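You operate a simulated robot arm through the tools that you are given. There is no shell and no other tool. Be economical: measure what you need, move in short steps, check, and stop when the job is done.

The job below is to be done with a simulated two-armed robot. You get a single attempt, and the scene is never put back.

## Task
Free the cross brace, carry it to the fitting stand and clip it.
Fine: swing the brace keeper open, carry in both hands to the brace seat, shut the brace clip; the keeper ends shut again. Where these are worked on the way, their far stop is far enough and under half their travel is too little: brace keeper.
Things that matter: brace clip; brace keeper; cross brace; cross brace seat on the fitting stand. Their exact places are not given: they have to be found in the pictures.

It is judged by the outcome, as a careful person would: the job done as asked, and still so three seconds after it is handed in. It fails if anything else is knocked over, pushed out of place, dropped, spilled or broken.

## Robot
Two 7-joint arms with two-finger parallel grippers on one trunk, on a base that drives. Base frame: it is fixed to the floor where the robot stands at the start and does not move with it; the origin is under the middle of the robot, x ahead of it, y to its left, z up; the surface under the hand at the start is at about z = 740. Lengths are in mm, angles in degrees, forces in N, time in s.
The left shoulder is at the start at [62, 197, 1279], the right one opposite. With the tool pointing down near the work surface each hand reaches from about 100 to 620 mm from the robot's upright axis, wherever it stands, measured 20 degrees to its own side. Places, roughly: brace clip [-1800, 0, 1000]; brace keeper [600, 0, 1000]; cross brace seat on the fitting stand [-1700, 0, 1000]. Payload 1.57 kg a hand.
Tool frame (each hand has its own): the origin (TCP) lies between the finger pads and is the grasp point; the fingertips stand 30 mm ahead of it; z points along the fingers, y is the line along which they close. The gripper opens to 110 mm. The fingers are 24 mm wide and 12 mm thick; the gripper's body (48 by 112 mm) begins 78 mm behind the TCP.
Orientation is that of the tool frame in the base frame, as a unit quaternion [w, x, y, z]. With the fingers straight down and closing along the base's y, the tool's x points along the base's -x, its y along +y and its z along -z.

## Interface
- The arms move only by the tool arm_command. It takes "left_rows", "right_rows" or both (then of equal length, played together; a hand with none holds still); each is a list that holds one entry, the list of rows, each a list of 7 numbers: the shift along the tool's x, y, z in mm, then the turn, a rotation vector about the tool's x, y, z in degrees, then the gripper command, from -1 (shut) to 1 (fully open), values between in proportion. In form: [[[x, y, z, wx, wy, wz, fingers], ...]]. A call has 1 to 8 rows; each row is the pose to reach, as a shift and turn from the pose commanded when the call began, along the tool's axes at that moment. Rows are played at 5 a second. More than 50 mm and 8.6 degrees between two rows, or a gripper value outside its range, and nothing of the call is played. Where a pose cannot be reached the arm comes as near as it can. A force on the tool above 80 N (or 10 N above the force at the start of the call, whichever is more), or a blocked arm, ends the call early, and 0.2 s more pass. The fingers move at their own pace (about 72 mm/s each) and stop on an object; they squeeze with about 43 N. The grip force told is the motor's: it shows also when the fingers shut on nothing. Time passes only in rows, and 0.2 s behind the last, so rows that repeat a pose let the fingers close. The reply holds the time, the measured pose of the TCP, the force on the tool along the base axes, the opening and the grip force, in the units named above and with some noise, with the torque about the TCP (base axes, N m) and any sound that the robot's microphone picked up.
- Cameras (640 x 400 px; columns grow to the right, rows downward): "scene" is now at [99.9, -6.2, 1851.4]; the picture's right is [-0.09, -1.00, 0.00], its down [-0.85, 0.08, -0.52] and it looks along [0.52, -0.05, -0.85] (base axes); focal length 293 px, centre (320, 200). "left" rides on the left gripper at [70, -16, -141] in its tool frame; the picture's right is [0.23, 0.97, 0.00], its down [-0.86, 0.20, -0.48] and it looks along [-0.47, 0.11, 0.88] (tool axes); focal length 222 px, centre (320, 200). "right" rides on the right gripper at [70, 16, -141] in its tool frame; the picture's right is [-0.23, 0.97, 0.00], its down [-0.85, -0.20, -0.48] and it looks along [-0.47, -0.11, 0.88] (tool axes); focal length 222 px, centre (320, 200).
- camera(camera): a new picture of that camera. No time passes.
- raise_lower(by): slides the trunk up (or, below 0, down) by that many mm; the arms and the scene camera ride with it, the base frame stays. It gives what a move gives, with no picture.
- drive_base(legs): drives the robot by 1 to 6 legs, each [ahead, left, turn to the left] in mm, mm and degrees, along the robot's own axes; the way and the turn of a leg run together, so that a leg with both is an arc; at most 1500 mm and 180 degrees a leg. The arms and the cameras ride along, it lands a little off, and it stops where it bumps. It gives what a move gives.
- aim_head(pan, tilt): turns the head with the scene camera to pan (to the left, within 86 degrees either way) and tilt (down, from -29 to 69), counted from straight ahead of the robot. It gives what a move gives.
- point_at(camera, pixels): for up to 12 pixels [column, row] of the newest picture of that camera ("zoom" is the newest enlarged one), the place [x, y, z] in the base frame of the surface seen there, good to about 2 mm. No time passes.
- inspect(camera, box): a new picture of the part [left, top, right, bottom] of that camera's present view, enlarged. No time passes.
- sign_off(): hands the job in; it is judged then, once.

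Keep the steps short. Do not move on a guess: measure, check each grasp and each placing, and mend mistakes. In all there are 80 turns and 58 pictures (those below and enlarged ones count). Leave the grippers open and the arms clear of the work at the hand-in unless told otherwise, and finish with a single line.

The tools are called after "Emit:" as a command line: name --argument value ..., lists and objects as JSON in quotes. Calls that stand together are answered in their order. arm_command: Moves the arms, as the interface text tells. Its arguments: {"type":"object","properties":{"left_rows":{"type":"array"},"right_rows":{"type":"array"}},"required":[]} The other tools are called the same way: raise_lower (by) slides the trunk up or down; drive_base (legs) drives the base; aim_head (pan, tilt) turns the head that bears the scene camera; camera (camera) takes a picture; point_at (camera, pixels) gives the place of the surface under pixels of a picture; inspect (camera, box) takes an enlarged picture of a part of a camera's view; sign_off () hands the job in.

At the start:

```text
t: 0.0
left_tcp_pos: [420.9, 162.0, 1370.6]
left_orientation: [0.0, -0.001, 1.0, 0.001]
left_force: [0.0, -0.5, -0.3]
left_moment: [-0.01, 0.01, -0.03]
left_gripper_width: 109.9
left_gripper_force: 0.0
right_tcp_pos: [346.3, -160.1, 1352.2]
right_orientation: [-0.001, 0.001, 1.0, 0.0]
right_force: [-0.4, -0.4, -0.4]
right_moment: [0.01, 0.01, -0.04]
right_gripper_width: 110.1
right_gripper_force: 0.0
trunk travel left (down, up): [-875.0, 115.0]
robot x, y, heading: [-1.4, 1.6, -0.1]
head pan, tilt: [-5.3, 58.4]
```

scene: 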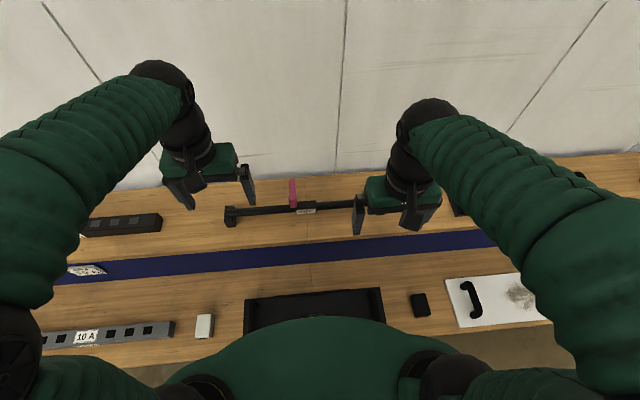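
right: 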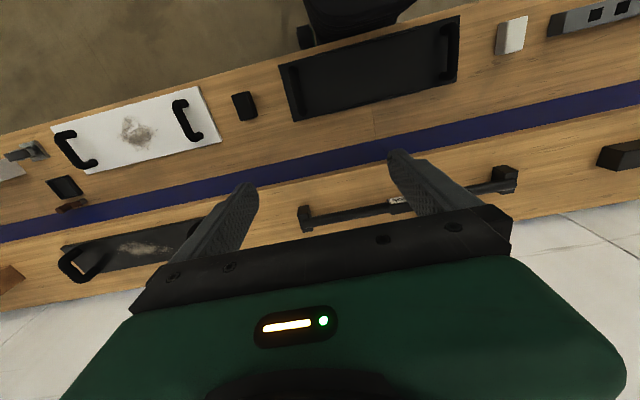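
left: 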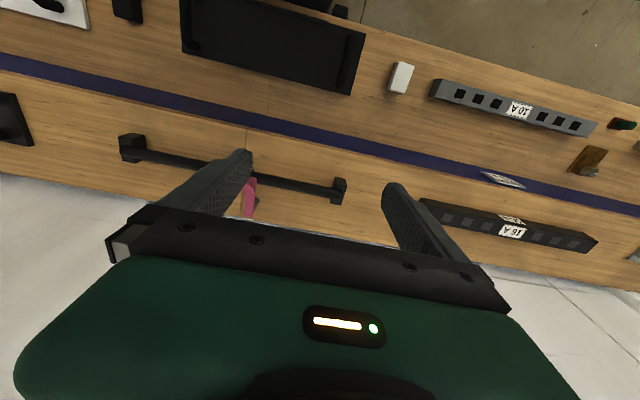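

I see a dark bar with end blocks at about (300,208) in the scene and a pink lever on it at (293,193). I'll enlarge it and measure it.

Emit:
inspect --camera "scene" --box '[210, 160, 380, 250]'

Emit:
inspect --camera "left" --box '[100, 110, 360, 240]'

Emit:
point_at --camera "scene" --pixels '[[231, 210], [231, 222], [260, 211], [293, 183], [294, 205], [306, 211], [345, 205], [250, 195], [300, 225], [300, 245], [315, 305]]'

```text
3.76 times, centred on (295, 205) of scene
```

zoom: 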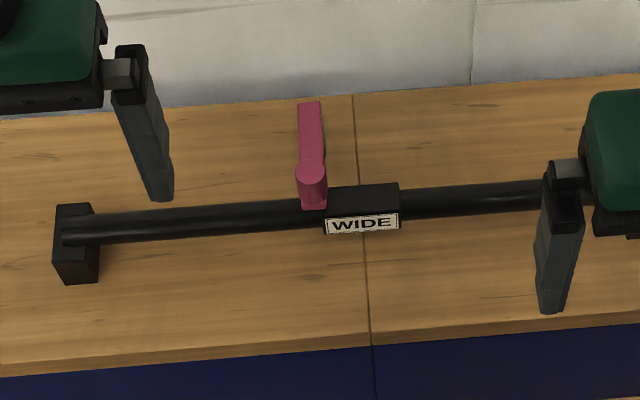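

```text
2.46 times, centred on (230, 175) of left
```

zoom: 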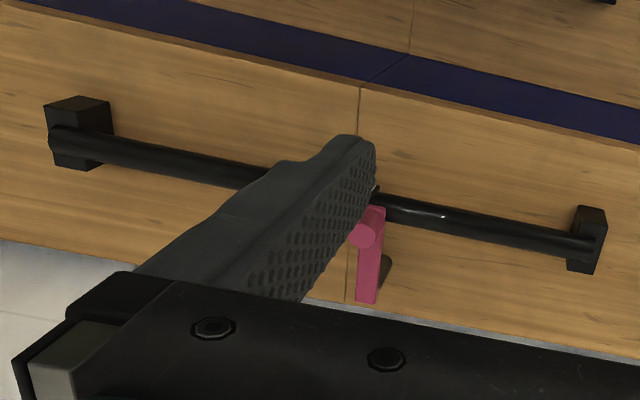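

```text
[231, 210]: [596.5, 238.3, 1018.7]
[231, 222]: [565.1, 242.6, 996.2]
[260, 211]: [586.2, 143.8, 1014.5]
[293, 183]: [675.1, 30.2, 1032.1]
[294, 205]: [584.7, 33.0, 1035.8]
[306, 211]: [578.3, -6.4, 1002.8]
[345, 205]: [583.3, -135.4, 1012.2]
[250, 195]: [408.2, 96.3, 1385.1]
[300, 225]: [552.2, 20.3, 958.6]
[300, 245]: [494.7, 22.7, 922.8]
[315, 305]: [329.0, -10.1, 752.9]
```

The brace lies along y at x≈585, z≈1015, with a "WIDE" plate and a pink keeper in the middle. The right hand hides its right end, so I'll spread the hands sideways and look again.

Emit:
arm_command --left_rows '[[[0, 40, 0, 0, 0, 0, 1], [0, 80, 0, 0, 0, 0, 1], [0, 120, 0, 0, 0, 0, 1]]]' --right_rows '[[[0, -40, 0, 0, 0, 0, 1], [0, -80, 0, 0, 0, 0, 1], [0, -120, 0, 0, 0, 0, 1]]]'

Emit:
inspect --camera "scene" --box '[210, 150, 410, 270]'

Emit:
inspect --camera "scene" --box '[270, 170, 330, 225]'

Emit:
camera --camera "left"

```text
t: 0.8
left_tcp_pos: [422.0, 280.5, 1371.6]
left_orientation: [-0.001, 0.001, 1.0, -0.001]
left_force: [-0.3, -0.5, 0.3]
left_moment: [0.0, 0.02, 0.01]
left_gripper_width: 109.8
left_gripper_force: 0.0
right_tcp_pos: [344.7, -281.3, 1351.2]
right_orientation: [-0.001, -0.001, 1.0, -0.001]
right_force: [-0.3, -0.4, -1.2]
right_moment: [0.07, 0.0, 0.02]
right_gripper_width: 110.2
right_gripper_force: 0.1
trunk travel left (down, up): [-875.0, 115.0]
robot x, y, heading: [-0.5, -1.4, 0.2]
head pan, tilt: [-5.3, 58.4]
```

```text
3.20 times, centred on (310, 210) of scene
```

zoom: 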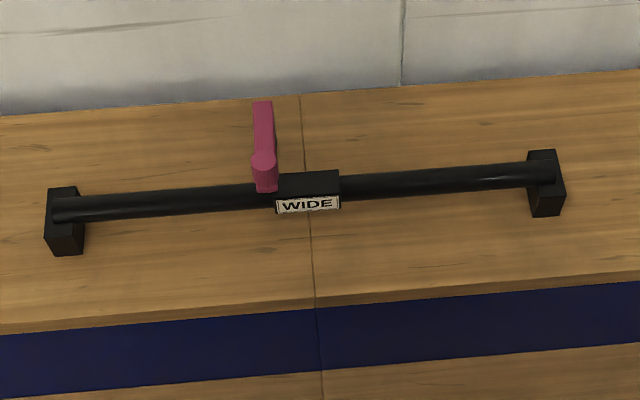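

```text
7.27 times, centred on (300, 198) of scene
```

zoom: 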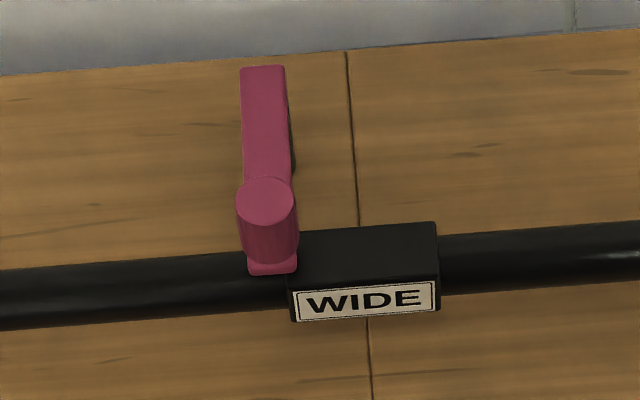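

```text
50 pictures are left
```

left: 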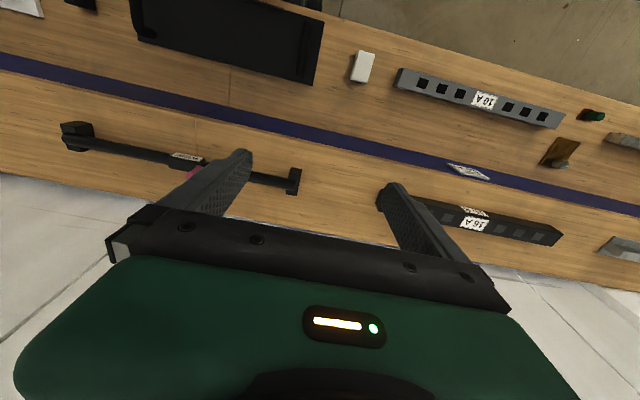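

The keeper is a pink arm lying over the bar, with an upright knob at its near end. I'll measure it in the last enlarged picture.

Emit:
point_at --camera "zoom" --pixels '[[262, 75], [265, 150], [265, 195], [268, 240], [272, 268], [246, 195], [292, 195], [293, 150], [360, 240], [200, 280], [292, 155], [350, 150]]'

Emit:
inspect --camera "right" --box '[360, 90, 560, 220]'

```text
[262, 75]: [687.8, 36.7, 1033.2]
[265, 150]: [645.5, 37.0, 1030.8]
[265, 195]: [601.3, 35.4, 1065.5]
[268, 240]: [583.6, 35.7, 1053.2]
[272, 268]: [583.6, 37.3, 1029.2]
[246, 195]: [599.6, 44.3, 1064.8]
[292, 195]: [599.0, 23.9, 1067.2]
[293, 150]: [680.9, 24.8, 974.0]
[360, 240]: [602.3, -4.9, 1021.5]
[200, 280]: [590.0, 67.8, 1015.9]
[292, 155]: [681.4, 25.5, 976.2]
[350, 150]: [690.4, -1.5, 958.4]
```

```text
3.08 times, centred on (460, 155) of right
```

zoom: 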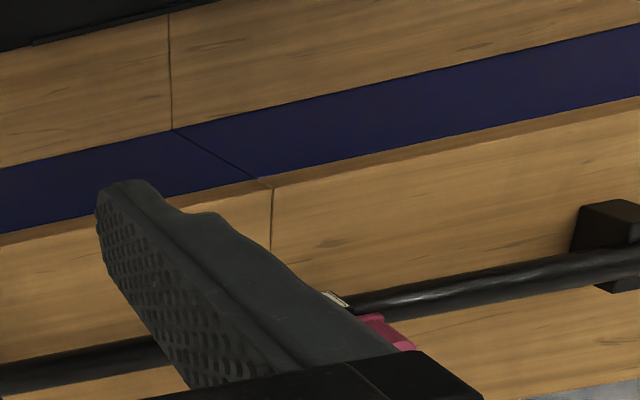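

The keeper arm has its post at about (681,30) and its knob at about (595,36), with the top at z 1066. The knob therefore swings about a vertical axis, radius about 85. Before I drive closer I need to know where the bench front edge is.

Emit:
camera --camera "scene"

Emit:
point_at --camera "scene" --pixels '[[470, 325], [470, 335], [480, 350], [500, 352], [100, 355], [150, 360], [160, 375], [420, 335], [235, 220], [383, 203]]'

```text
48 pictures are left
```

scene: 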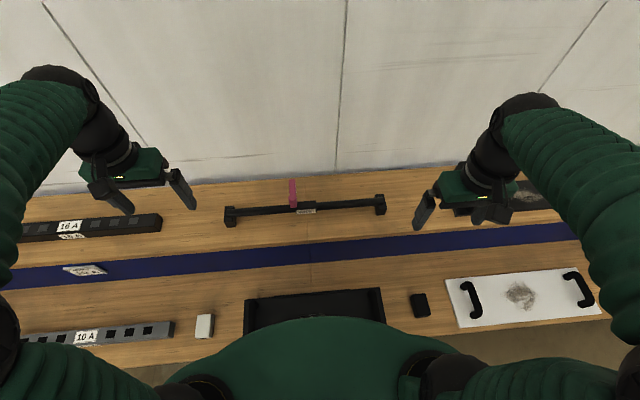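

```text
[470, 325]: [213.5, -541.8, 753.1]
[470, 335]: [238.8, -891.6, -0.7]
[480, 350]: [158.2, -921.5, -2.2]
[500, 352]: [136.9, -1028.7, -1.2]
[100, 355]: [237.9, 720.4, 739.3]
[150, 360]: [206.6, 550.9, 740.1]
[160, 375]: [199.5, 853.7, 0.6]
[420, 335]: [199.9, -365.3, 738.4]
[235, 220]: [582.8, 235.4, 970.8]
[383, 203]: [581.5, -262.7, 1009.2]
```

The bench edge is at x≈190, so I won't drive forward. The left hand will go above the knob at (595,36) with the fingers part closed.

Emit:
arm_command --left_rows '[[[-22, -31, 27, 0, 0, 0, 0.5], [-44, -62, 54, 0, 0, 0, 0.2], [-66, -93, 81, 0, 0, 0, 0], [-88, -124, 108, 0, 0, 0, 0], [-110, -155, 135, 0, 0, 0, 0], [-132, -186, 162, 0, 0, 0, 0], [-154, -217, 189, 0, 0, 0, 0], [-173, -244, 216, 0, 0, 0, 0]]]'

Emit:
camera --camera "left"

Emit:
inspect --camera "scene" --box '[220, 140, 380, 240]'

```text
t: 2.6
left_tcp_pos: [592.8, 35.1, 1154.5]
left_orientation: [-0.001, 0.0, 1.0, 0.001]
left_force: [-0.9, -0.3, -0.2]
left_moment: [0.01, -0.01, 0.01]
left_gripper_width: 55.2
left_gripper_force: 0.0
right_tcp_pos: [345.7, -284.0, 1351.6]
right_orientation: [0.0, 0.001, 1.0, 0.0]
right_force: [0.4, 0.3, -1.2]
right_moment: [0.01, 0.04, -0.01]
right_gripper_width: 110.2
right_gripper_force: 0.0
trunk travel left (down, up): [-875.0, 115.0]
robot x, y, heading: [-1.2, -1.6, 0.1]
head pan, tilt: [-5.3, 58.4]
```

```text
47 pictures are left
```

left: 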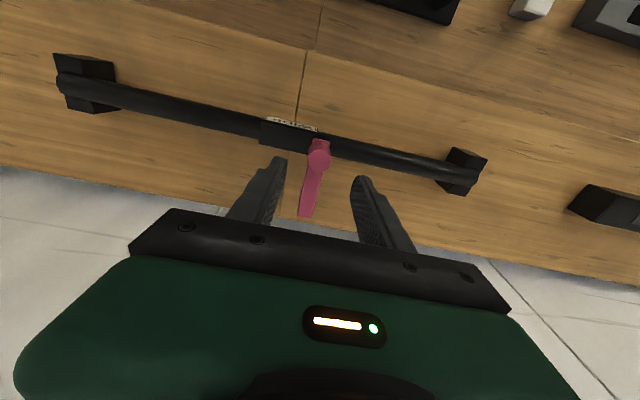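

```text
4.00 times, centred on (300, 190) of scene
```

zoom: 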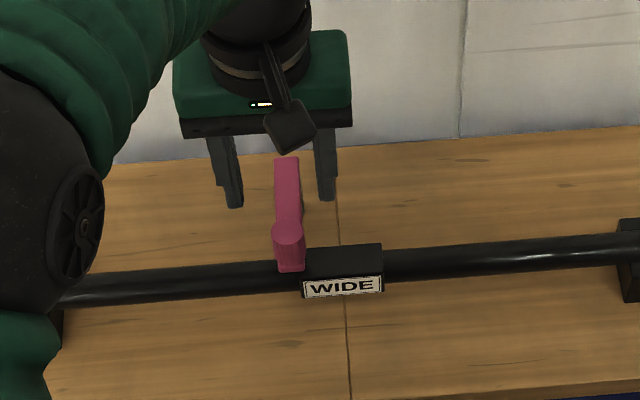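

The hand is above the knob. I'll check the knob's centre from the hand camera before going down.

Emit:
point_at --camera "left" --pixels '[[319, 158], [310, 160], [328, 160], [318, 168], [319, 145], [308, 210], [302, 195], [314, 195], [120, 97], [420, 160], [245, 122], [333, 145]]'

Emit:
arm_command --left_rows '[[[0, 0, 40, 0, 0, 0, 0], [0, 0, 65, 0, 0, 0, 0]]]'

```text
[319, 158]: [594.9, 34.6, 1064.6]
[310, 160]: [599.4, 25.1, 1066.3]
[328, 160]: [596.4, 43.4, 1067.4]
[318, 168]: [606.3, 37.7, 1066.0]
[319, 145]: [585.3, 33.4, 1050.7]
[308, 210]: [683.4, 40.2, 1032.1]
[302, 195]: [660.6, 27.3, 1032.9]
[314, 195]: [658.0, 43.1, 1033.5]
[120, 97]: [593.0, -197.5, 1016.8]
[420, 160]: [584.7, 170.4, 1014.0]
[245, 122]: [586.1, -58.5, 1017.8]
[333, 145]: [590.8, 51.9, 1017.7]
```

```text
t: 3.2
left_tcp_pos: [592.5, 36.2, 1089.3]
left_orientation: [0.0, 0.0, 1.0, 0.001]
left_force: [-0.7, 0.1, -0.5]
left_moment: [0.02, -0.01, 0.02]
left_gripper_width: 55.1
left_gripper_force: 0.1
right_tcp_pos: [346.7, -282.4, 1351.1]
right_orientation: [-0.001, 0.0, 1.0, 0.0]
right_force: [-1.4, -0.6, 0.3]
right_moment: [0.0, -0.02, 0.03]
right_gripper_width: 110.1
right_gripper_force: 0.1
trunk travel left (down, up): [-875.0, 115.0]
robot x, y, heading: [-2.8, 0.7, 0.2]
head pan, tilt: [-5.3, 58.4]
```

The knob centre is at (596,35) with its top at 1066. I'll go down 20 mm more, so the tips are at about 1039, and close on the knob.

Emit:
arm_command --left_rows '[[[-3, -1, 20, 0, 0, 0, 0], [-3, -1, 20, 0, 0, 0, -1], [-3, -1, 20, 0, 0, 0, -1], [-3, -1, 20, 0, 0, 0, -1]]]'

```text
t: 4.2
left_tcp_pos: [594.4, 36.4, 1071.0]
left_orientation: [0.0, 0.0, 1.0, 0.0]
left_force: [-0.5, 0.2, -1.7]
left_moment: [-0.07, -0.23, -0.05]
left_gripper_width: 25.0
left_gripper_force: 36.6
right_tcp_pos: [345.2, -282.7, 1352.1]
right_orientation: [0.0, 0.0, 1.0, -0.001]
right_force: [0.1, -0.8, 0.5]
right_moment: [-0.01, 0.0, 0.02]
right_gripper_width: 109.9
right_gripper_force: 0.1
trunk travel left (down, up): [-875.0, 115.0]
robot x, y, heading: [0.3, -0.2, -0.1]
head pan, tilt: [-5.3, 58.4]
```

It's gripped (25 mm, 37 N). I'll test the swing toward +y by about 10° and watch the force.

Emit:
arm_command --left_rows '[[[-0.3, 7.4, 0, 0, 0, 5, -1], [-1.3, 14.8, 0, 0, 0, 10, -1]]]'

```text
t: 4.8
left_tcp_pos: [595.8, 36.6, 1069.6]
left_orientation: [0.0, 0.089, 0.996, 0.001]
left_force: [-0.4, -26.9, 1.6]
left_moment: [-1.24, -0.26, 0.17]
left_gripper_width: 25.4
left_gripper_force: 36.6
right_tcp_pos: [343.0, -292.9, 1349.7]
right_orientation: [-0.001, 0.001, 1.0, 0.004]
right_force: [0.3, 0.3, 0.7]
right_moment: [0.01, 0.01, 0.01]
right_gripper_width: 110.1
right_gripper_force: 0.1
trunk travel left (down, up): [-875.0, 115.0]
robot x, y, heading: [-1.1, 1.1, 0.1]
head pan, tilt: [-5.3, 58.4]
```

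The move to +y was blocked (27 N, no movement). I'll go back and test toward -y.

Emit:
arm_command --left_rows '[[[-0.6, -7.4, 0, 0, 0, -5, -1], [-1.3, -14.8, 0, 0, 0, -10, -1], [-3, -22, 0, 0, 0, -15, -1], [-5.2, -29.2, 0, 0, 0, -20, -1]]]'

```text
t: 5.8
left_tcp_pos: [596.2, 23.4, 1070.4]
left_orientation: [0.0, -0.089, 0.996, 0.002]
left_force: [-11.0, 0.4, 2.4]
left_moment: [-0.24, 0.05, 0.2]
left_gripper_width: 25.2
left_gripper_force: 36.7
right_tcp_pos: [342.7, -282.7, 1352.2]
right_orientation: [0.001, -0.001, 1.0, 0.0]
right_force: [0.5, -0.4, 0.7]
right_moment: [-0.01, -0.01, 0.01]
right_gripper_width: 109.9
right_gripper_force: 0.1
trunk travel left (down, up): [-875.0, 115.0]
robot x, y, heading: [0.9, 1.1, -0.2]
head pan, tilt: [-5.3, 58.4]
```

It moves toward -y. I'll continue along the arc, with pivot (680,36) and radius 84.5, for 40° more.

Emit:
arm_command --left_rows '[[[-0.8, -11.8, 0, 0, 0, -8, -1], [-3.3, -23.3, 0, 0, 0, -16, -1], [-7.3, -34.4, 0, 0, 0, -24, -1], [-12.8, -44.8, 0, 0, 0, -32, -1], [-19.8, -54.3, 0, 0, 0, -40, -1]]]'

```text
t: 7.0
left_tcp_pos: [626.7, -33.0, 1069.3]
left_orientation: [0.001, -0.424, 0.906, 0.0]
left_force: [-4.5, -6.6, 6.3]
left_moment: [0.37, -0.02, -0.12]
left_gripper_width: 25.3
left_gripper_force: 36.6
right_tcp_pos: [342.2, -283.9, 1351.7]
right_orientation: [-0.001, 0.001, 1.0, 0.001]
right_force: [-0.8, -0.5, -0.1]
right_moment: [-0.02, -0.02, -0.02]
right_gripper_width: 110.2
right_gripper_force: 0.0
trunk travel left (down, up): [-875.0, 115.0]
robot x, y, heading: [0.1, -0.3, -0.2]
head pan, tilt: [-5.3, 58.4]
```

It follows well (φ≈50°, low force). I'll continue to find the stop.

Emit:
arm_command --left_rows '[[[-0.8, -11.8, 0, 0, 0, -8, -1], [-3.3, -23.3, 0, 0, 0, -16, -1], [-7.3, -34.4, 0, 0, 0, -24, -1], [-12.8, -44.8, 0, 0, 0, -32, -1], [-19.8, -54.3, 0, 0, 0, -40, -1]]]'

```text
t: 8.2
left_tcp_pos: [640.0, -38.1, 1070.6]
left_orientation: [-0.002, -0.695, 0.719, 0.006]
left_force: [-2.2, -7.1, -27.2]
left_moment: [-0.76, -0.26, -0.09]
left_gripper_width: 25.2
left_gripper_force: 36.7
left hand out of reach, approached as far as the arm can: row 2, 3, 4, 5
right_tcp_pos: [348.7, -287.1, 1349.3]
right_orientation: [-0.002, 0.0, 1.0, 0.002]
right_force: [0.3, -0.5, 0.1]
right_moment: [0.01, -0.03, 0.01]
right_gripper_width: 109.9
right_gripper_force: 0.0
trunk travel left (down, up): [-875.0, 115.0]
robot x, y, heading: [1.8, 0.3, 0.0]
head pan, tilt: [-5.3, 58.4]
```

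The left hand has run out of reach at φ≈60°. I'll let go, lift off, and let the right hand finish, since it is on the better side.

Emit:
arm_command --left_rows '[[[0, 0, 0, 0, 0, 0, 0], [0, 0, 0, 0, 0, 0, 0], [0, 0, -40, 0, 0, 0, 0], [0, 0, -80, 0, 0, 0, 0], [20, 0, -120, 0, 0, 0, 0]]]'

Emit:
inspect --camera "scene" --box '[220, 140, 380, 240]'

```text
t: 9.4
left_tcp_pos: [630.1, -52.4, 1195.9]
left_orientation: [0.001, 0.708, -0.707, 0.001]
left_force: [-0.3, 0.0, 0.3]
left_moment: [0.04, -0.01, 0.01]
left_gripper_width: 55.0
left_gripper_force: 0.0
left hand out of reach, approached as far as the arm can: row 5
right_tcp_pos: [345.5, -281.4, 1352.3]
right_orientation: [0.0, 0.0, 1.0, 0.001]
right_force: [0.4, -0.1, -1.4]
right_moment: [0.02, -0.01, -0.03]
right_gripper_width: 109.8
right_gripper_force: 0.0
trunk travel left (down, up): [-875.0, 115.0]
robot x, y, heading: [-2.3, 1.6, -0.0]
head pan, tilt: [-5.3, 58.4]
```

```text
4.00 times, centred on (300, 190) of scene
```

zoom: 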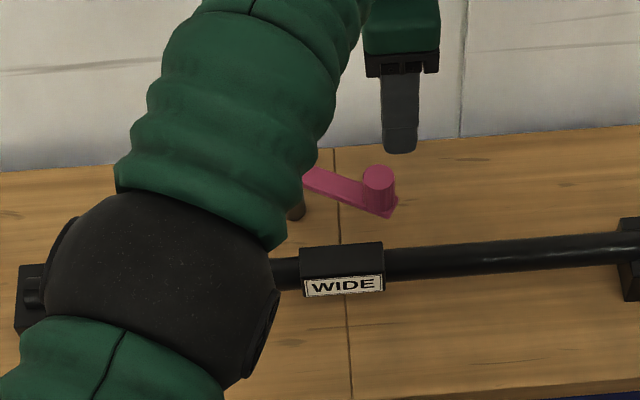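

The keeper is at about 65° and the bar looks clear of it. I'll measure the knob and bring the left hand back to its own side.

Emit:
point_at --camera "zoom" --pixels '[[378, 173], [365, 173], [392, 173], [385, 212], [320, 178], [300, 208]]'

Emit:
arm_command --left_rows '[[[-20, 25, -20, 0, 0, 8, 0], [-50, 50, -40, 0, 0, 16, 0], [-85, 75, -60, 0, 0, 24, 0], [-120, 100, -80, 0, 0, 32, 0], [-155, 125, -100, 0, 0, 40, 0], [-190, 150, -120, 0, 0, 48, 0], [-220, 175, -135, 0, 0, 56, 0], [-250, 200, -150, 0, 0, 64, 0]]]'

```text
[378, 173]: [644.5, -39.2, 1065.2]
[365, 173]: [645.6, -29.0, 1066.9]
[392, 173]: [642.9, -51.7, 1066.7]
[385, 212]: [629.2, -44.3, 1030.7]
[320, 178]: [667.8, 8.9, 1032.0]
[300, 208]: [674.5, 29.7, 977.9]
```

```text
t: 11.2
left_tcp_pos: [427.0, 199.6, 1346.8]
left_orientation: [0.0, -0.223, 0.975, -0.001]
left_force: [-1.0, 0.8, 0.0]
left_moment: [0.02, -0.04, -0.01]
left_gripper_width: 55.4
left_gripper_force: 0.0
right_tcp_pos: [342.5, -279.4, 1352.5]
right_orientation: [0.001, 0.0, 1.0, -0.001]
right_force: [0.2, 0.4, 0.3]
right_moment: [-0.01, 0.03, 0.06]
right_gripper_width: 109.9
right_gripper_force: 0.0
trunk travel left (down, up): [-875.0, 115.0]
robot x, y, heading: [-1.6, 1.1, 0.0]
head pan, tilt: [-5.3, 58.4]
```

The knob is now at (645,-40). To reach it I'll bring the right hand in with closed fingers tilted 30° forward, stopping short of the knob.

Emit:
arm_command --right_rows '[[[-26, 29, 27, 0, -4, 0, -1], [-53, 58, 55, 0, -8, 0, -1], [-80, 88, 83, 0, -12, 0, -1], [-107, 117, 111, 0, -16, 0, -1], [-134, 147, 139, 0, -20, 0, -1], [-160, 176, 166, 0, -24, 0, -1], [-187, 206, 194, 0, -28, 0, -1], [-214, 235, 220, 0, -30, 0, -1]]]'

Emit:
inspect --camera "scene" --box '[220, 140, 380, 240]'

```text
t: 13.0
left_tcp_pos: [431.9, 202.3, 1348.1]
left_orientation: [-0.001, -0.225, 0.974, -0.001]
left_force: [-0.1, -1.2, -0.6]
left_moment: [0.0, 0.02, -0.02]
left_gripper_width: 54.8
left_gripper_force: 0.1
right_tcp_pos: [568.9, -41.1, 1152.3]
right_orientation: [0.271, 0.008, 0.962, 0.009]
right_force: [1.2, -0.5, -0.2]
right_moment: [0.01, 0.04, -0.06]
right_gripper_width: 0.0
right_gripper_force: 21.1
trunk travel left (down, up): [-875.0, 115.0]
robot x, y, heading: [-2.0, 0.0, -0.1]
head pan, tilt: [-5.3, 58.4]
```

```text
4.00 times, centred on (300, 190) of scene
```

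zoom: 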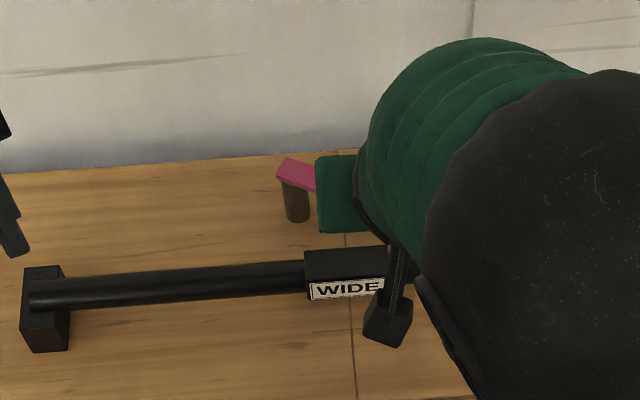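

Now I'll lower the fingertips to z≈1044, just in front of the knob.

Emit:
arm_command --right_rows '[[[12, -2, 40, 0, 0, 0, -1], [24, -4, 78, 0, 0, 0, -1]]]'

Emit:
camera --camera "right"

```text
t: 13.6
left_tcp_pos: [431.3, 199.1, 1345.0]
left_orientation: [0.0, -0.225, 0.974, 0.0]
left_force: [0.1, 0.3, -0.7]
left_moment: [0.03, 0.03, -0.01]
left_gripper_width: 55.2
left_gripper_force: 0.1
right_tcp_pos: [616.0, -32.1, 1164.0]
right_orientation: [0.33, 0.023, 0.943, 0.049]
right_force: [0.4, -0.8, -0.1]
right_moment: [0.01, 0.0, 0.01]
right_gripper_width: 0.0
right_gripper_force: 21.5
trunk travel left (down, up): [-875.0, 115.0]
robot x, y, heading: [-0.6, -1.7, 0.3]
head pan, tilt: [-5.3, 58.4]
stopped in row 2 (right hand): the arm was blocked; the commanded pose is now the measured one
```

```text
43 pictures are left
```

right: 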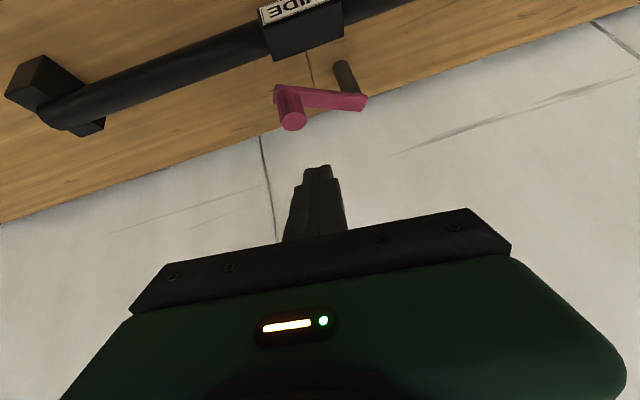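

The tilt ran the arm into a limit. A hand pointing straight down is enough, because a push in front of the knob has 23 mm of offset. I'll straighten the right hand and back it off a little.

Emit:
arm_command --right_rows '[[[9, -4, -7, 1.1, 7.7, -0.5, -1], [18, -8, -14, 2.3, 15.4, -1.1, -1], [26, -11, -21, 3.4, 23.1, -1.6, -1], [35, -15, -28, 4.6, 30.8, -2.2, -1], [44, -18, -35, 5.7, 38.5, -2.7, -1]]]'

```text
t: 14.8
left_tcp_pos: [429.1, 199.7, 1346.1]
left_orientation: [0.0, -0.225, 0.974, 0.0]
left_force: [0.1, 0.3, 0.0]
left_moment: [-0.01, 0.01, 0.01]
left_gripper_width: 54.8
left_gripper_force: 0.1
right_tcp_pos: [554.6, -44.4, 1159.7]
right_orientation: [-0.006, -0.005, 1.0, -0.004]
right_force: [0.5, 0.5, -0.2]
right_moment: [0.01, -0.03, -0.01]
right_gripper_width: 0.1
right_gripper_force: 20.7
trunk travel left (down, up): [-875.0, 115.0]
robot x, y, heading: [-0.6, 1.1, -0.0]
head pan, tilt: [-5.3, 58.4]
```

It's straight again. Next, down to tip z≈1044, in front of the knob at x≈605.

Emit:
arm_command --right_rows '[[[-20, 0, 30, 0, 0, 0, -1], [-40, 0, 60, 0, 0, 0, -1], [-48, 0, 86, 0, 0, 0, -1]]]'

Emit:
camera --camera "right"

```text
t: 15.6
left_tcp_pos: [430.5, 198.5, 1346.9]
left_orientation: [0.0, -0.225, 0.974, -0.001]
left_force: [-0.7, 0.4, -0.9]
left_moment: [-0.02, 0.04, 0.02]
left_gripper_width: 55.0
left_gripper_force: 0.0
right_tcp_pos: [604.5, -44.0, 1073.5]
right_orientation: [-0.004, -0.005, 1.0, -0.003]
right_force: [-0.2, 1.1, 0.8]
right_moment: [0.01, -0.02, -0.02]
right_gripper_width: 0.2
right_gripper_force: 21.4
trunk travel left (down, up): [-875.0, 115.0]
robot x, y, heading: [1.1, -1.9, 0.0]
head pan, tilt: [-5.3, 58.4]
```

```text
42 pictures are left
```

right: 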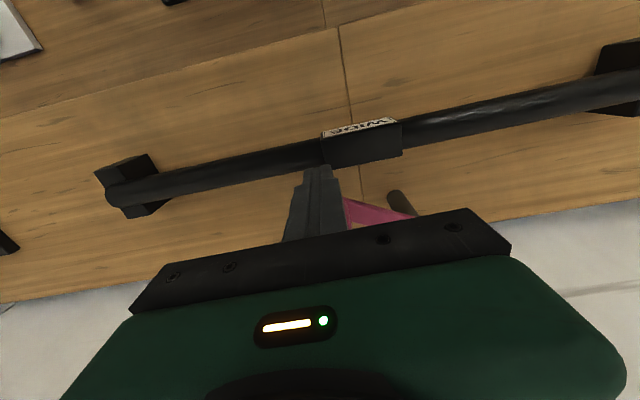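

Now I'll push the knob along +x in small steps, easing slightly toward -y, and watch the force.

Emit:
arm_command --right_rows '[[[-15, -2, 0, 0, 0, 0, -1], [-25, -4, 0, 0, 0, 0, -1], [-35, -6, 0, 0, 0, 0, -1], [-45, -7, 0, 0, 0, 0, -1], [-52, -8, 0, 0, 0, 0, -1]]]'

Emit:
inspect --camera "scene" --box '[220, 140, 380, 240]'

```text
t: 16.8
left_tcp_pos: [429.1, 199.9, 1347.9]
left_orientation: [0.001, -0.224, 0.975, -0.001]
left_force: [-1.1, 0.3, -0.2]
left_moment: [0.01, -0.01, -0.04]
left_gripper_width: 55.1
left_gripper_force: 0.0
right_tcp_pos: [655.5, -50.4, 1072.0]
right_orientation: [-0.004, -0.006, 1.0, -0.002]
right_force: [-0.3, -0.5, -1.0]
right_moment: [-0.01, 0.0, -0.01]
right_gripper_width: 0.1
right_gripper_force: 21.4
trunk travel left (down, up): [-875.0, 115.0]
robot x, y, heading: [-1.2, -1.1, -0.1]
head pan, tilt: [-5.3, 58.4]
```

```text
4.00 times, centred on (300, 190) of scene
```

zoom: 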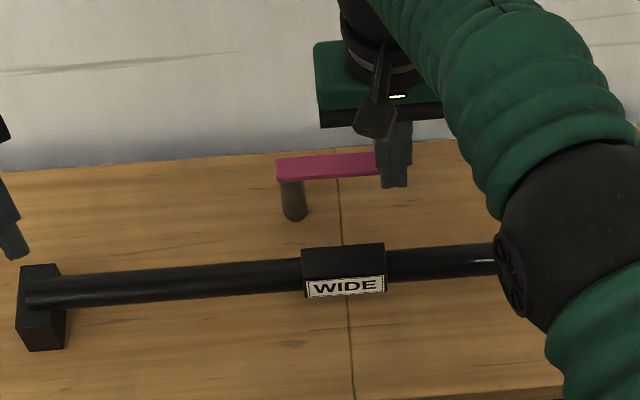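

The keeper is at about 90° with no resistance. I'll push a little further to feel for the stop.

Emit:
arm_command --right_rows '[[[-8, 2, 0, 0, 0, 0, -1], [-14, 3, 0, 0, 0, 0, -1], [-20, 4, 0, 0, 0, 0, -1]]]'

```text
t: 17.6
left_tcp_pos: [426.8, 199.0, 1348.7]
left_orientation: [0.001, -0.226, 0.974, 0.0]
left_force: [0.0, 0.9, 0.3]
left_moment: [0.03, 0.01, -0.01]
left_gripper_width: 54.9
left_gripper_force: 0.0
right_tcp_pos: [661.2, -50.6, 1074.0]
right_orientation: [-0.003, -0.006, 1.0, -0.003]
right_force: [-13.0, 0.2, -3.8]
right_moment: [0.13, 0.14, -0.01]
right_gripper_width: 0.0
right_gripper_force: 21.1
right hand out of reach, approached as far as the arm can: row 2, 3
trunk travel left (down, up): [-875.0, 115.0]
robot x, y, heading: [0.8, -0.9, 0.1]
head pan, tilt: [-5.3, 58.4]
```

About 13 N at x≈661, so it is at or near its far stop. I'll back the right hand off and up, then look at the whole brace.

Emit:
arm_command --right_rows '[[[20, 0, 0, 0, 0, 0, -1], [45, -10, -40, 0, 0, 0, -0.5], [75, -40, -65, 0, 0, 0, 0], [105, -75, -85, 0, 0, 0, 0], [135, -105, -105, 0, 0, 0, 0], [165, -130, -125, 0, 0, 0, 0]]]'

Emit:
inspect --camera "scene" --box '[210, 150, 410, 250]'

```text
refused: row 4 steps farther than a row can; nothing moved
```

```text
3.20 times, centred on (310, 200) of scene
```

zoom: 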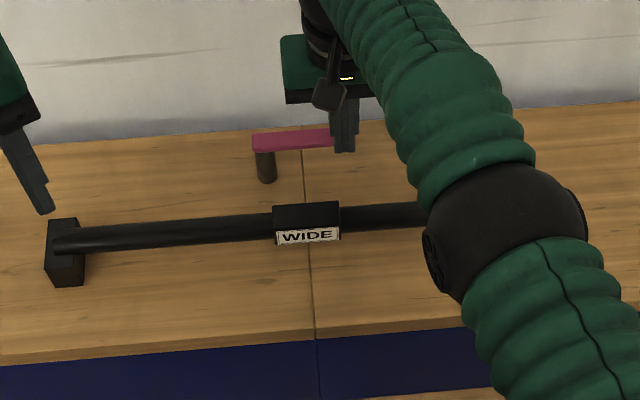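

One row step was too long. I'll repeat it with shorter steps.

Emit:
arm_command --right_rows '[[[20, 0, 0, 0, 0, 0, -1], [40, -5, -35, 0, 0, 0, -0.5], [65, -30, -60, 0, 0, 0, 0], [90, -57, -82, 0, 0, 0, 0], [115, -84, -104, 0, 0, 0, 0], [140, -111, -126, 0, 0, 0, 0], [150, -130, -145, 0, 0, 0, 0]]]'

Emit:
inspect --camera "scene" --box '[210, 150, 410, 250]'

Emit:
point_at --camera "zoom" --pixels '[[150, 229], [150, 238], [150, 244], [65, 225], [65, 238], [65, 262], [460, 215], [460, 205], [460, 221], [310, 215], [275, 225], [340, 215]]'

```text
t: 19.2
left_tcp_pos: [428.6, 197.9, 1347.0]
left_orientation: [0.001, -0.225, 0.974, -0.001]
left_force: [0.3, -0.1, -1.4]
left_moment: [0.01, -0.03, 0.01]
left_gripper_width: 55.0
left_gripper_force: 0.1
right_tcp_pos: [513.1, -182.4, 1219.4]
right_orientation: [-0.002, -0.006, 1.0, -0.003]
right_force: [-0.1, -0.1, 0.8]
right_moment: [0.0, -0.03, 0.03]
right_gripper_width: 55.0
right_gripper_force: 0.1
trunk travel left (down, up): [-875.0, 115.0]
robot x, y, heading: [0.9, -2.1, 0.3]
head pan, tilt: [-5.3, 58.4]
```

```text
3.20 times, centred on (310, 200) of scene
```

zoom: 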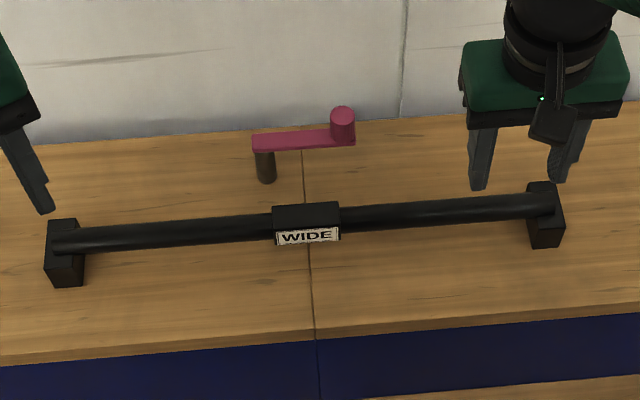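

```text
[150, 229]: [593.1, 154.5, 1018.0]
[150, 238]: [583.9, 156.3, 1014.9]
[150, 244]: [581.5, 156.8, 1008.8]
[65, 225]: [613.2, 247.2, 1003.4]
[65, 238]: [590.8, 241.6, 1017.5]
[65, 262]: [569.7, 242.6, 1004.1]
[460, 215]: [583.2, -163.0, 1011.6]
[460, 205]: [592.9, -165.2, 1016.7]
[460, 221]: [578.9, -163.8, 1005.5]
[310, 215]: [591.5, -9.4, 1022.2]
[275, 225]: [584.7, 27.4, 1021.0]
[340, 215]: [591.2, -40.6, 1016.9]
```

The brace axis is at x≈591, z≈1006, with its centre at y≈-6 and the bar about 24 mm thick. I'll bring both hands above it at y = 124 and -136, turned so the fingers close along x.

Emit:
arm_command --left_rows '[[[-14, -17, 25, 0, 0, -8, 0.45], [-28, -34, 50, 0, 0, -16, 0.45], [-42, -51, 74, 0, 0, -24, 0.45], [-56, -68, 99, 0, 0, -32, 0.45], [-70, -86, 123, 0, 0, -40, 0.45], [-85, -103, 148, 0, 0, -48, 0.45], [-99, -120, 172, 0, 0, -56, 0.45], [-113, -137.5, 197, 0, 0, -64, 0.45]]]' --right_rows '[[[-10, 6, 8, 0, 0, 8, 0.45], [-20, 12, 17, 0, 0, 16, 0.45], [-30, 18, 26, 0, 0, 24, 0.45], [-40, 24, 34, 0, 0, 32, 0.45], [-50, 30, 43, 0, 0, 40, 0.45], [-60, 36, 52, 0, 0, 48, 0.45], [-70, 42, 60, 0, 0, 56, 0.45], [-78, 46, 69, 0, 0, 64, 0.45]]]'

```text
t: 21.0
left_tcp_pos: [593.5, 125.5, 1148.1]
left_orientation: [0.0, 0.708, -0.706, -0.001]
left_force: [1.2, -0.2, -0.3]
left_moment: [-0.02, 0.03, -0.02]
left_gripper_width: 79.9
left_gripper_force: 0.0
right_tcp_pos: [593.0, -135.1, 1150.6]
right_orientation: [-0.003, 0.526, 0.85, -0.004]
right_force: [-0.4, 0.2, -0.4]
right_moment: [0.01, 0.02, -0.01]
right_gripper_width: 79.8
right_gripper_force: 0.1
trunk travel left (down, up): [-875.0, 115.0]
robot x, y, heading: [1.1, 1.9, 0.1]
head pan, tilt: [-5.3, 58.4]
```

Next I finish the right hand's turn and lower both to z≈1055.

Emit:
arm_command --left_rows '[[[0, 0, 24, 0, 0, 0, 0.45], [0, 0, 48, 0, 0, 0, 0.45], [0, 0, 72, 0, 0, 0, 0.45], [0, 1.5, 94, 0, 0, 0, 0.45]]]' --right_rows '[[[0, 0, 24, 0, 0, 7, 0.45], [0, 0, 48, 0, 0, 14, 0.45], [0, 0, 72, 0, 0, 21, 0.45], [0, 0, 95, 0, 0, 26.5, 0.45]]]'

Emit:
camera --camera "left"

Emit:
camera --camera "right"

```text
t: 22.0
left_tcp_pos: [590.9, 124.4, 1055.3]
left_orientation: [0.001, 0.707, -0.707, 0.001]
left_force: [1.1, 0.5, 0.5]
left_moment: [0.01, -0.04, -0.01]
left_gripper_width: 79.6
left_gripper_force: 0.0
right_tcp_pos: [589.6, -134.7, 1053.9]
right_orientation: [0.0, 0.707, 0.707, -0.003]
right_force: [-0.3, 0.4, 0.1]
right_moment: [0.03, -0.02, -0.02]
right_gripper_width: 79.9
right_gripper_force: 0.1
trunk travel left (down, up): [-875.0, 115.0]
robot x, y, heading: [-1.6, 1.2, -0.2]
head pan, tilt: [-5.3, 58.4]
```

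```text
38 pictures are left
```

left: 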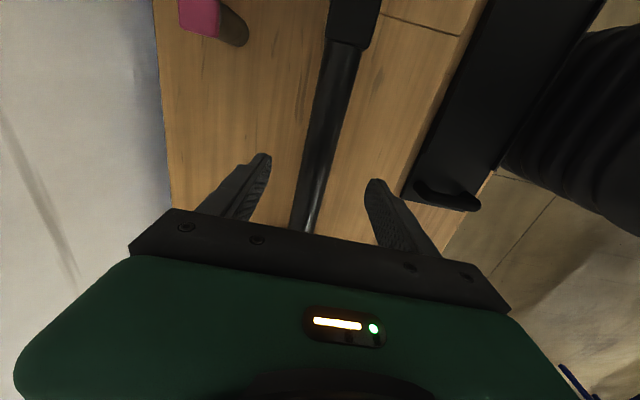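

```text
37 pictures are left
```

right: 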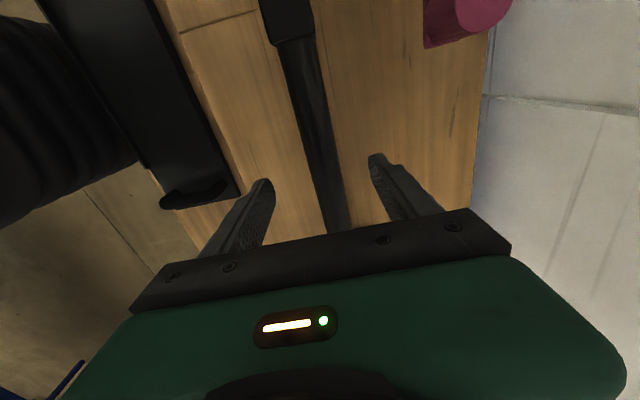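

The bar lies between the fingers of both hands. I'll lower to z≈1008 and close.

Emit:
arm_command --left_rows '[[[0, 0, 24, 0, 0, 0, 0.45], [0, 0, 47, 0, 0, 0, 0.45], [0, 0, 47, 0, 0, 0, -1], [0, 0, 47, 0, 0, 0, -1], [0, 0, 47, 0, 0, 0, -1]]]' --right_rows '[[[0, 0, 23, 0, 0, 0, 0.45], [0, 0, 46, 0, 0, 0, 0.45], [0, 0, 46, 0, 0, 0, -1], [0, 0, 46, 0, 0, 0, -1], [0, 0, 46, 0, 0, 0, -1]]]'

```text
t: 23.2
left_tcp_pos: [588.1, 124.4, 1010.3]
left_orientation: [0.0, 0.707, -0.707, 0.0]
left_force: [-0.8, 0.3, -0.1]
left_moment: [-0.12, -0.07, 0.26]
left_gripper_width: 27.5
left_gripper_force: 35.6
right_tcp_pos: [590.5, -135.1, 1009.2]
right_orientation: [-0.001, 0.706, 0.708, -0.004]
right_force: [-1.1, -0.5, 1.4]
right_moment: [0.03, -0.07, 0.1]
right_gripper_width: 27.8
right_gripper_force: 35.6
trunk travel left (down, up): [-875.0, 115.0]
robot x, y, heading: [-0.0, -2.1, 0.2]
head pan, tilt: [-5.3, 58.4]
```

Both hands hold the bar (27.5 mm, 36 N). I'll lift slowly by 40 mm and check.

Emit:
arm_command --left_rows '[[[0, 0, -10, 0, 0, 0, -1], [0, 0, -20, 0, 0, 0, -1], [0, 0, -40, 0, 0, 0, -1]]]' --right_rows '[[[0, 0, -10, 0, 0, 0, -1], [0, 0, -20, 0, 0, 0, -1], [0, 0, -40, 0, 0, 0, -1]]]'

Emit:
inspect --camera "scene" --box '[210, 130, 410, 250]'

```text
t: 24.0
left_tcp_pos: [587.4, 124.1, 1049.4]
left_orientation: [0.001, -0.706, 0.709, -0.001]
left_force: [-0.5, -0.1, 0.0]
left_moment: [0.04, -0.01, 0.01]
left_gripper_width: 0.1
left_gripper_force: 21.1
right_tcp_pos: [586.6, -135.9, 1050.2]
right_orientation: [0.0, 0.706, 0.708, -0.004]
right_force: [0.0, 0.3, 0.1]
right_moment: [0.03, -0.02, -0.01]
right_gripper_width: 0.0
right_gripper_force: 21.4
trunk travel left (down, up): [-875.0, 115.0]
robot x, y, heading: [2.1, 2.7, -0.2]
head pan, tilt: [-5.3, 58.4]
```

```text
3.20 times, centred on (310, 190) of scene
```

zoom: 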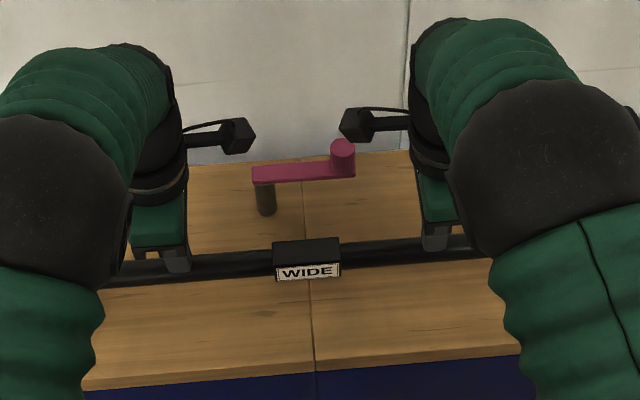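

The grip slipped: both hands closed empty and the bar stayed in its cradles. I'll check whether it moved and what holds it. First I open the hands and raise them clear.

Emit:
arm_command --left_rows '[[[0, 0, -10, 0, 0, 0, 0.45], [0, 0, -50, 0, 0, 0, 0.45], [-40, 0, -80, 0, 0, 0, 0.45], [-80, 0, -100, 0, 0, 0, 0.45]]]' --right_rows '[[[0, 0, -10, 0, 0, 0, 0.45], [0, 0, -50, 0, 0, 0, 0.45], [-40, 0, -80, 0, 0, 0, 0.45], [-80, 0, -100, 0, 0, 0, 0.45]]]'

Emit:
inspect --camera "scene" --box '[210, 150, 410, 250]'

Emit:
camera --camera "left"

Emit:
camera --camera "right"

```text
t: 25.0
left_tcp_pos: [589.5, 205.0, 1149.0]
left_orientation: [-0.001, -0.706, 0.708, 0.001]
left_force: [-0.7, -0.9, 0.6]
left_moment: [0.02, -0.01, -0.01]
left_gripper_width: 79.8
left_gripper_force: 0.0
right_tcp_pos: [595.0, -216.1, 1150.5]
right_orientation: [-0.002, 0.707, 0.708, -0.004]
right_force: [1.1, 0.3, 0.4]
right_moment: [0.0, 0.0, 0.02]
right_gripper_width: 79.7
right_gripper_force: 0.0
trunk travel left (down, up): [-875.0, 115.0]
robot x, y, heading: [2.0, 0.1, 0.1]
head pan, tilt: [-5.3, 58.4]
```

```text
3.20 times, centred on (310, 200) of scene
```

zoom: 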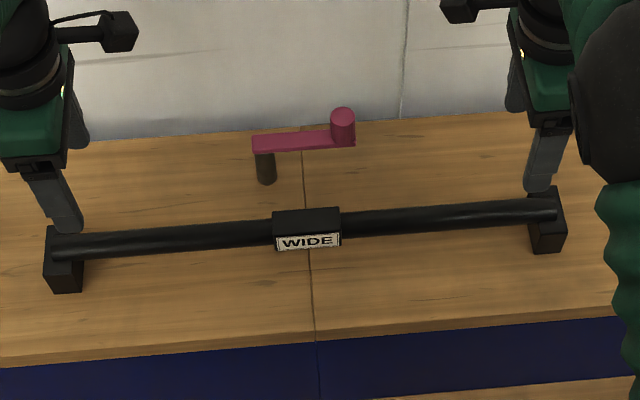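

```text
34 pictures are left
```

left: 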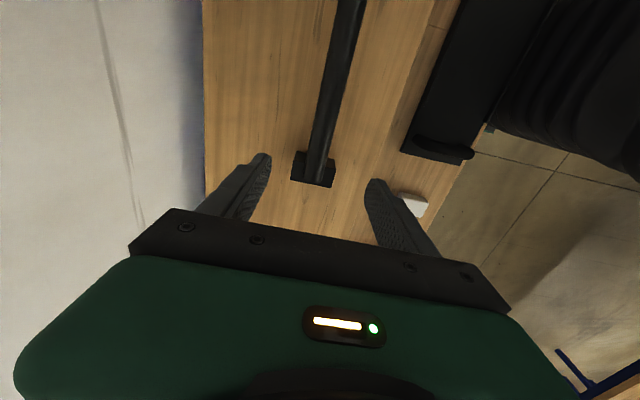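

```text
33 pictures are left
```

right: 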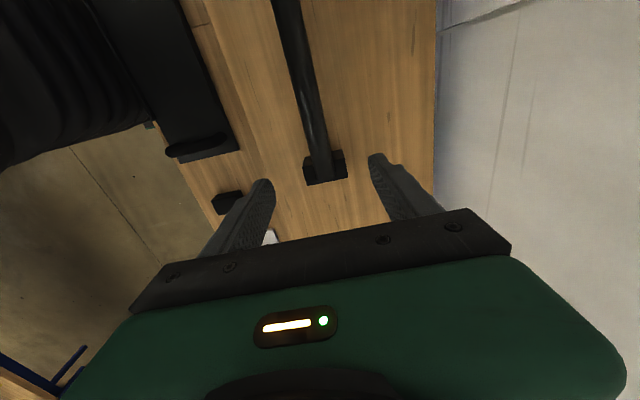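

Emit:
point_at --camera "zoom" --pixels '[[150, 234], [150, 243], [150, 250], [60, 258], [65, 240], [310, 222], [290, 235], [340, 115], [460, 213], [460, 222], [550, 220], [548, 200]]'

Emit:
inspect --camera "scene" --box '[216, 200, 256, 225]'

```text
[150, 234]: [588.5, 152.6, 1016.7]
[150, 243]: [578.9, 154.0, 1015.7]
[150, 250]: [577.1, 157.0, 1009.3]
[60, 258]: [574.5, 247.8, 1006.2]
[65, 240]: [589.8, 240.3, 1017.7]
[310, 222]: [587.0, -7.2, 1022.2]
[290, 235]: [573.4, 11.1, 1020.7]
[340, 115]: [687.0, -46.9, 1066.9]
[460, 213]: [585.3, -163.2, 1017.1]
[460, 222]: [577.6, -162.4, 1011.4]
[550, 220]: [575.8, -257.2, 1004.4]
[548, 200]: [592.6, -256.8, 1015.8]
```

```text
16.00 times, centred on (236, 212) of scene
```

zoom: 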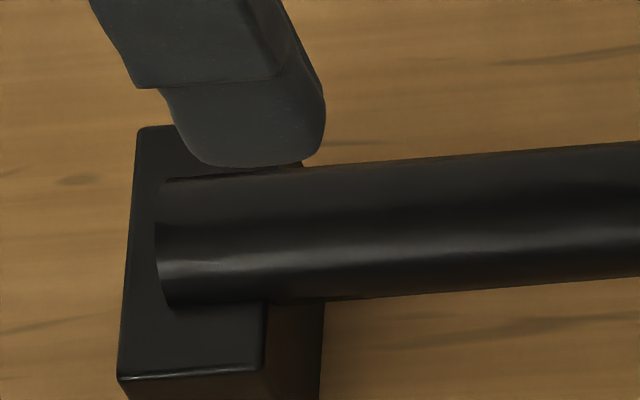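

The brace is back in (or still in) its cradles, its top at z 1017 and x≈587. I'll grip again a little deeper at z≈1001, then lift just a few millimetres and read the forces.

Emit:
arm_command --left_rows '[[[40, 0, 25, 0, 0, 0, 0.45], [80, 0, 50, 0, 0, 0, 0.45], [80, 0, 95, 0, 0, 0, 0.45], [80, 0, 130, 0, 0, 0, 0.45], [80, 1, 148, 0, 0, 0, 0.45], [80, 1, 148, 0, 0, 0, -1], [80, 1, 148, 0, 0, 0, -1], [80, 1, 148, 0, 0, 0, -1]]]' --right_rows '[[[40, 0, 25, 0, 0, 0, 0.45], [80, 0, 50, 0, 0, 0, 0.45], [80, 0, 95, 0, 0, 0, 0.45], [80, 0, 130, 0, 0, 0, 0.45], [80, -4, 149, 0, 0, 0, 0.45], [80, -4, 149, 0, 0, 0, -1], [80, -4, 149, 0, 0, 0, -1], [80, -4, 149, 0, 0, 0, -1]]]'

Emit:
arm_command --left_rows '[[[0, 0, -2, 0, 0, 0, -1], [0, 0, -4, 0, 0, 0, -1]]]' --right_rows '[[[0, 0, -2, 0, 0, 0, -1], [0, 0, -4, 0, 0, 0, -1]]]'

```text
t: 26.8
left_tcp_pos: [587.8, 123.5, 1002.4]
left_orientation: [-0.001, -0.707, 0.707, -0.001]
left_force: [-0.2, -0.7, 2.3]
left_moment: [-0.19, 0.02, -0.14]
left_gripper_width: 27.6
left_gripper_force: 35.3
right_tcp_pos: [587.0, -136.2, 1000.8]
right_orientation: [-0.001, 0.706, 0.708, -0.004]
right_force: [1.2, 0.0, 1.1]
right_moment: [0.1, -0.02, -0.29]
right_gripper_width: 27.3
right_gripper_force: 35.7
trunk travel left (down, up): [-875.0, 115.0]
robot x, y, heading: [2.2, 1.7, -0.4]
head pan, tilt: [-5.3, 58.4]
```

```text
t: 27.4
left_tcp_pos: [588.2, 123.2, 1005.8]
left_orientation: [-0.002, -0.706, 0.708, 0.0]
left_force: [-4.7, -0.8, 3.4]
left_moment: [-1.14, 0.05, -0.51]
left_gripper_width: 28.0
left_gripper_force: 38.2
right_tcp_pos: [586.3, -137.5, 1003.2]
right_orientation: [0.0, 0.707, 0.707, -0.005]
right_force: [4.3, 0.4, -10.4]
right_moment: [-0.82, -0.01, -0.79]
right_gripper_width: 27.8
right_gripper_force: 38.5
trunk travel left (down, up): [-875.0, 115.0]
robot x, y, heading: [-1.2, -1.2, 0.2]
head pan, tilt: [-5.3, 58.4]
```

Forces are small so far: right -10 N, left +3 N. I'll lift a few millimetres more.

Emit:
arm_command --left_rows '[[[0, 0, -2, 0, 0, 0, -1], [0, 0, -4, 0, 0, 0, -1], [0, 0, -6, 0, 0, 0, -1]]]' --right_rows '[[[0, 0, -2, 0, 0, 0, -1], [0, 0, -4, 0, 0, 0, -1], [0, 0, -6, 0, 0, 0, -1]]]'

Emit:
inspect --camera "scene" --box '[210, 150, 410, 250]'

```text
t: 28.2
left_tcp_pos: [589.1, 124.5, 1010.9]
left_orientation: [-0.001, -0.707, 0.708, 0.0]
left_force: [-3.7, 1.4, -1.4]
left_moment: [-0.78, 0.02, -0.38]
left_gripper_width: 27.8
left_gripper_force: 37.7
right_tcp_pos: [587.8, -136.7, 1010.9]
right_orientation: [-0.001, 0.707, 0.707, -0.004]
right_force: [2.2, -1.7, -6.5]
right_moment: [0.11, -0.07, -0.4]
right_gripper_width: 28.0
right_gripper_force: 37.3
trunk travel left (down, up): [-875.0, 115.0]
robot x, y, heading: [1.0, -0.3, -0.2]
head pan, tilt: [-5.3, 58.4]
```

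```text
3.20 times, centred on (310, 200) of scene
```

zoom: 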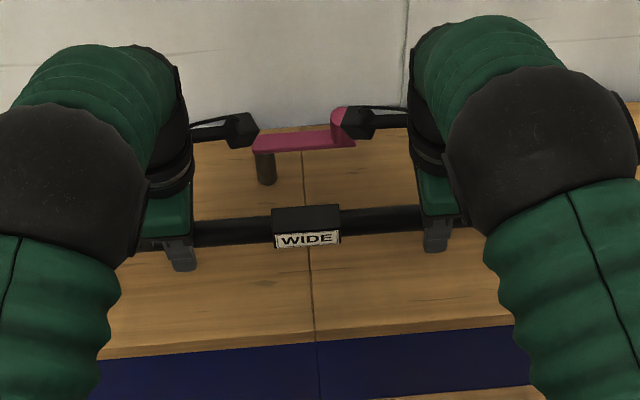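

Emit:
point_at --camera "zoom" --pixels '[[310, 218], [240, 228], [380, 217], [290, 230], [225, 225]]'

Emit:
arm_command --left_rows '[[[0, 0, -3, 0, 0, 0, -1], [0, 0, -6, 0, 0, 0, -1], [0, 0, -9, 0, 0, 0, -1], [0, 0, -12, 0, 0, 0, -1]]]' --right_rows '[[[0, 0, -3, 0, 0, 0, -1], [0, 0, -6, 0, 0, 0, -1], [0, 0, -9, 0, 0, 0, -1], [0, 0, -12, 0, 0, 0, -1]]]'

```text
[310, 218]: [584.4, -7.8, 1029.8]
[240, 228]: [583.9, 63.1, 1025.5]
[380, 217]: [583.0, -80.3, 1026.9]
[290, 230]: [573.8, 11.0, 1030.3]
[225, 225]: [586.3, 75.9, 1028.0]
```

```text
t: 29.2
left_tcp_pos: [588.8, 125.3, 1022.7]
left_orientation: [0.001, 0.707, -0.707, 0.0]
left_force: [-2.1, 4.6, -4.3]
left_moment: [-0.33, -0.02, -0.16]
left_gripper_width: 27.6
left_gripper_force: 38.0
right_tcp_pos: [587.4, -136.2, 1021.4]
right_orientation: [0.001, 0.707, 0.707, -0.005]
right_force: [2.5, -4.7, -3.6]
right_moment: [0.36, 0.0, -0.42]
right_gripper_width: 27.5
right_gripper_force: 38.7
trunk travel left (down, up): [-875.0, 115.0]
robot x, y, heading: [1.4, 2.3, 0.1]
head pan, tilt: [-5.3, 58.4]
```

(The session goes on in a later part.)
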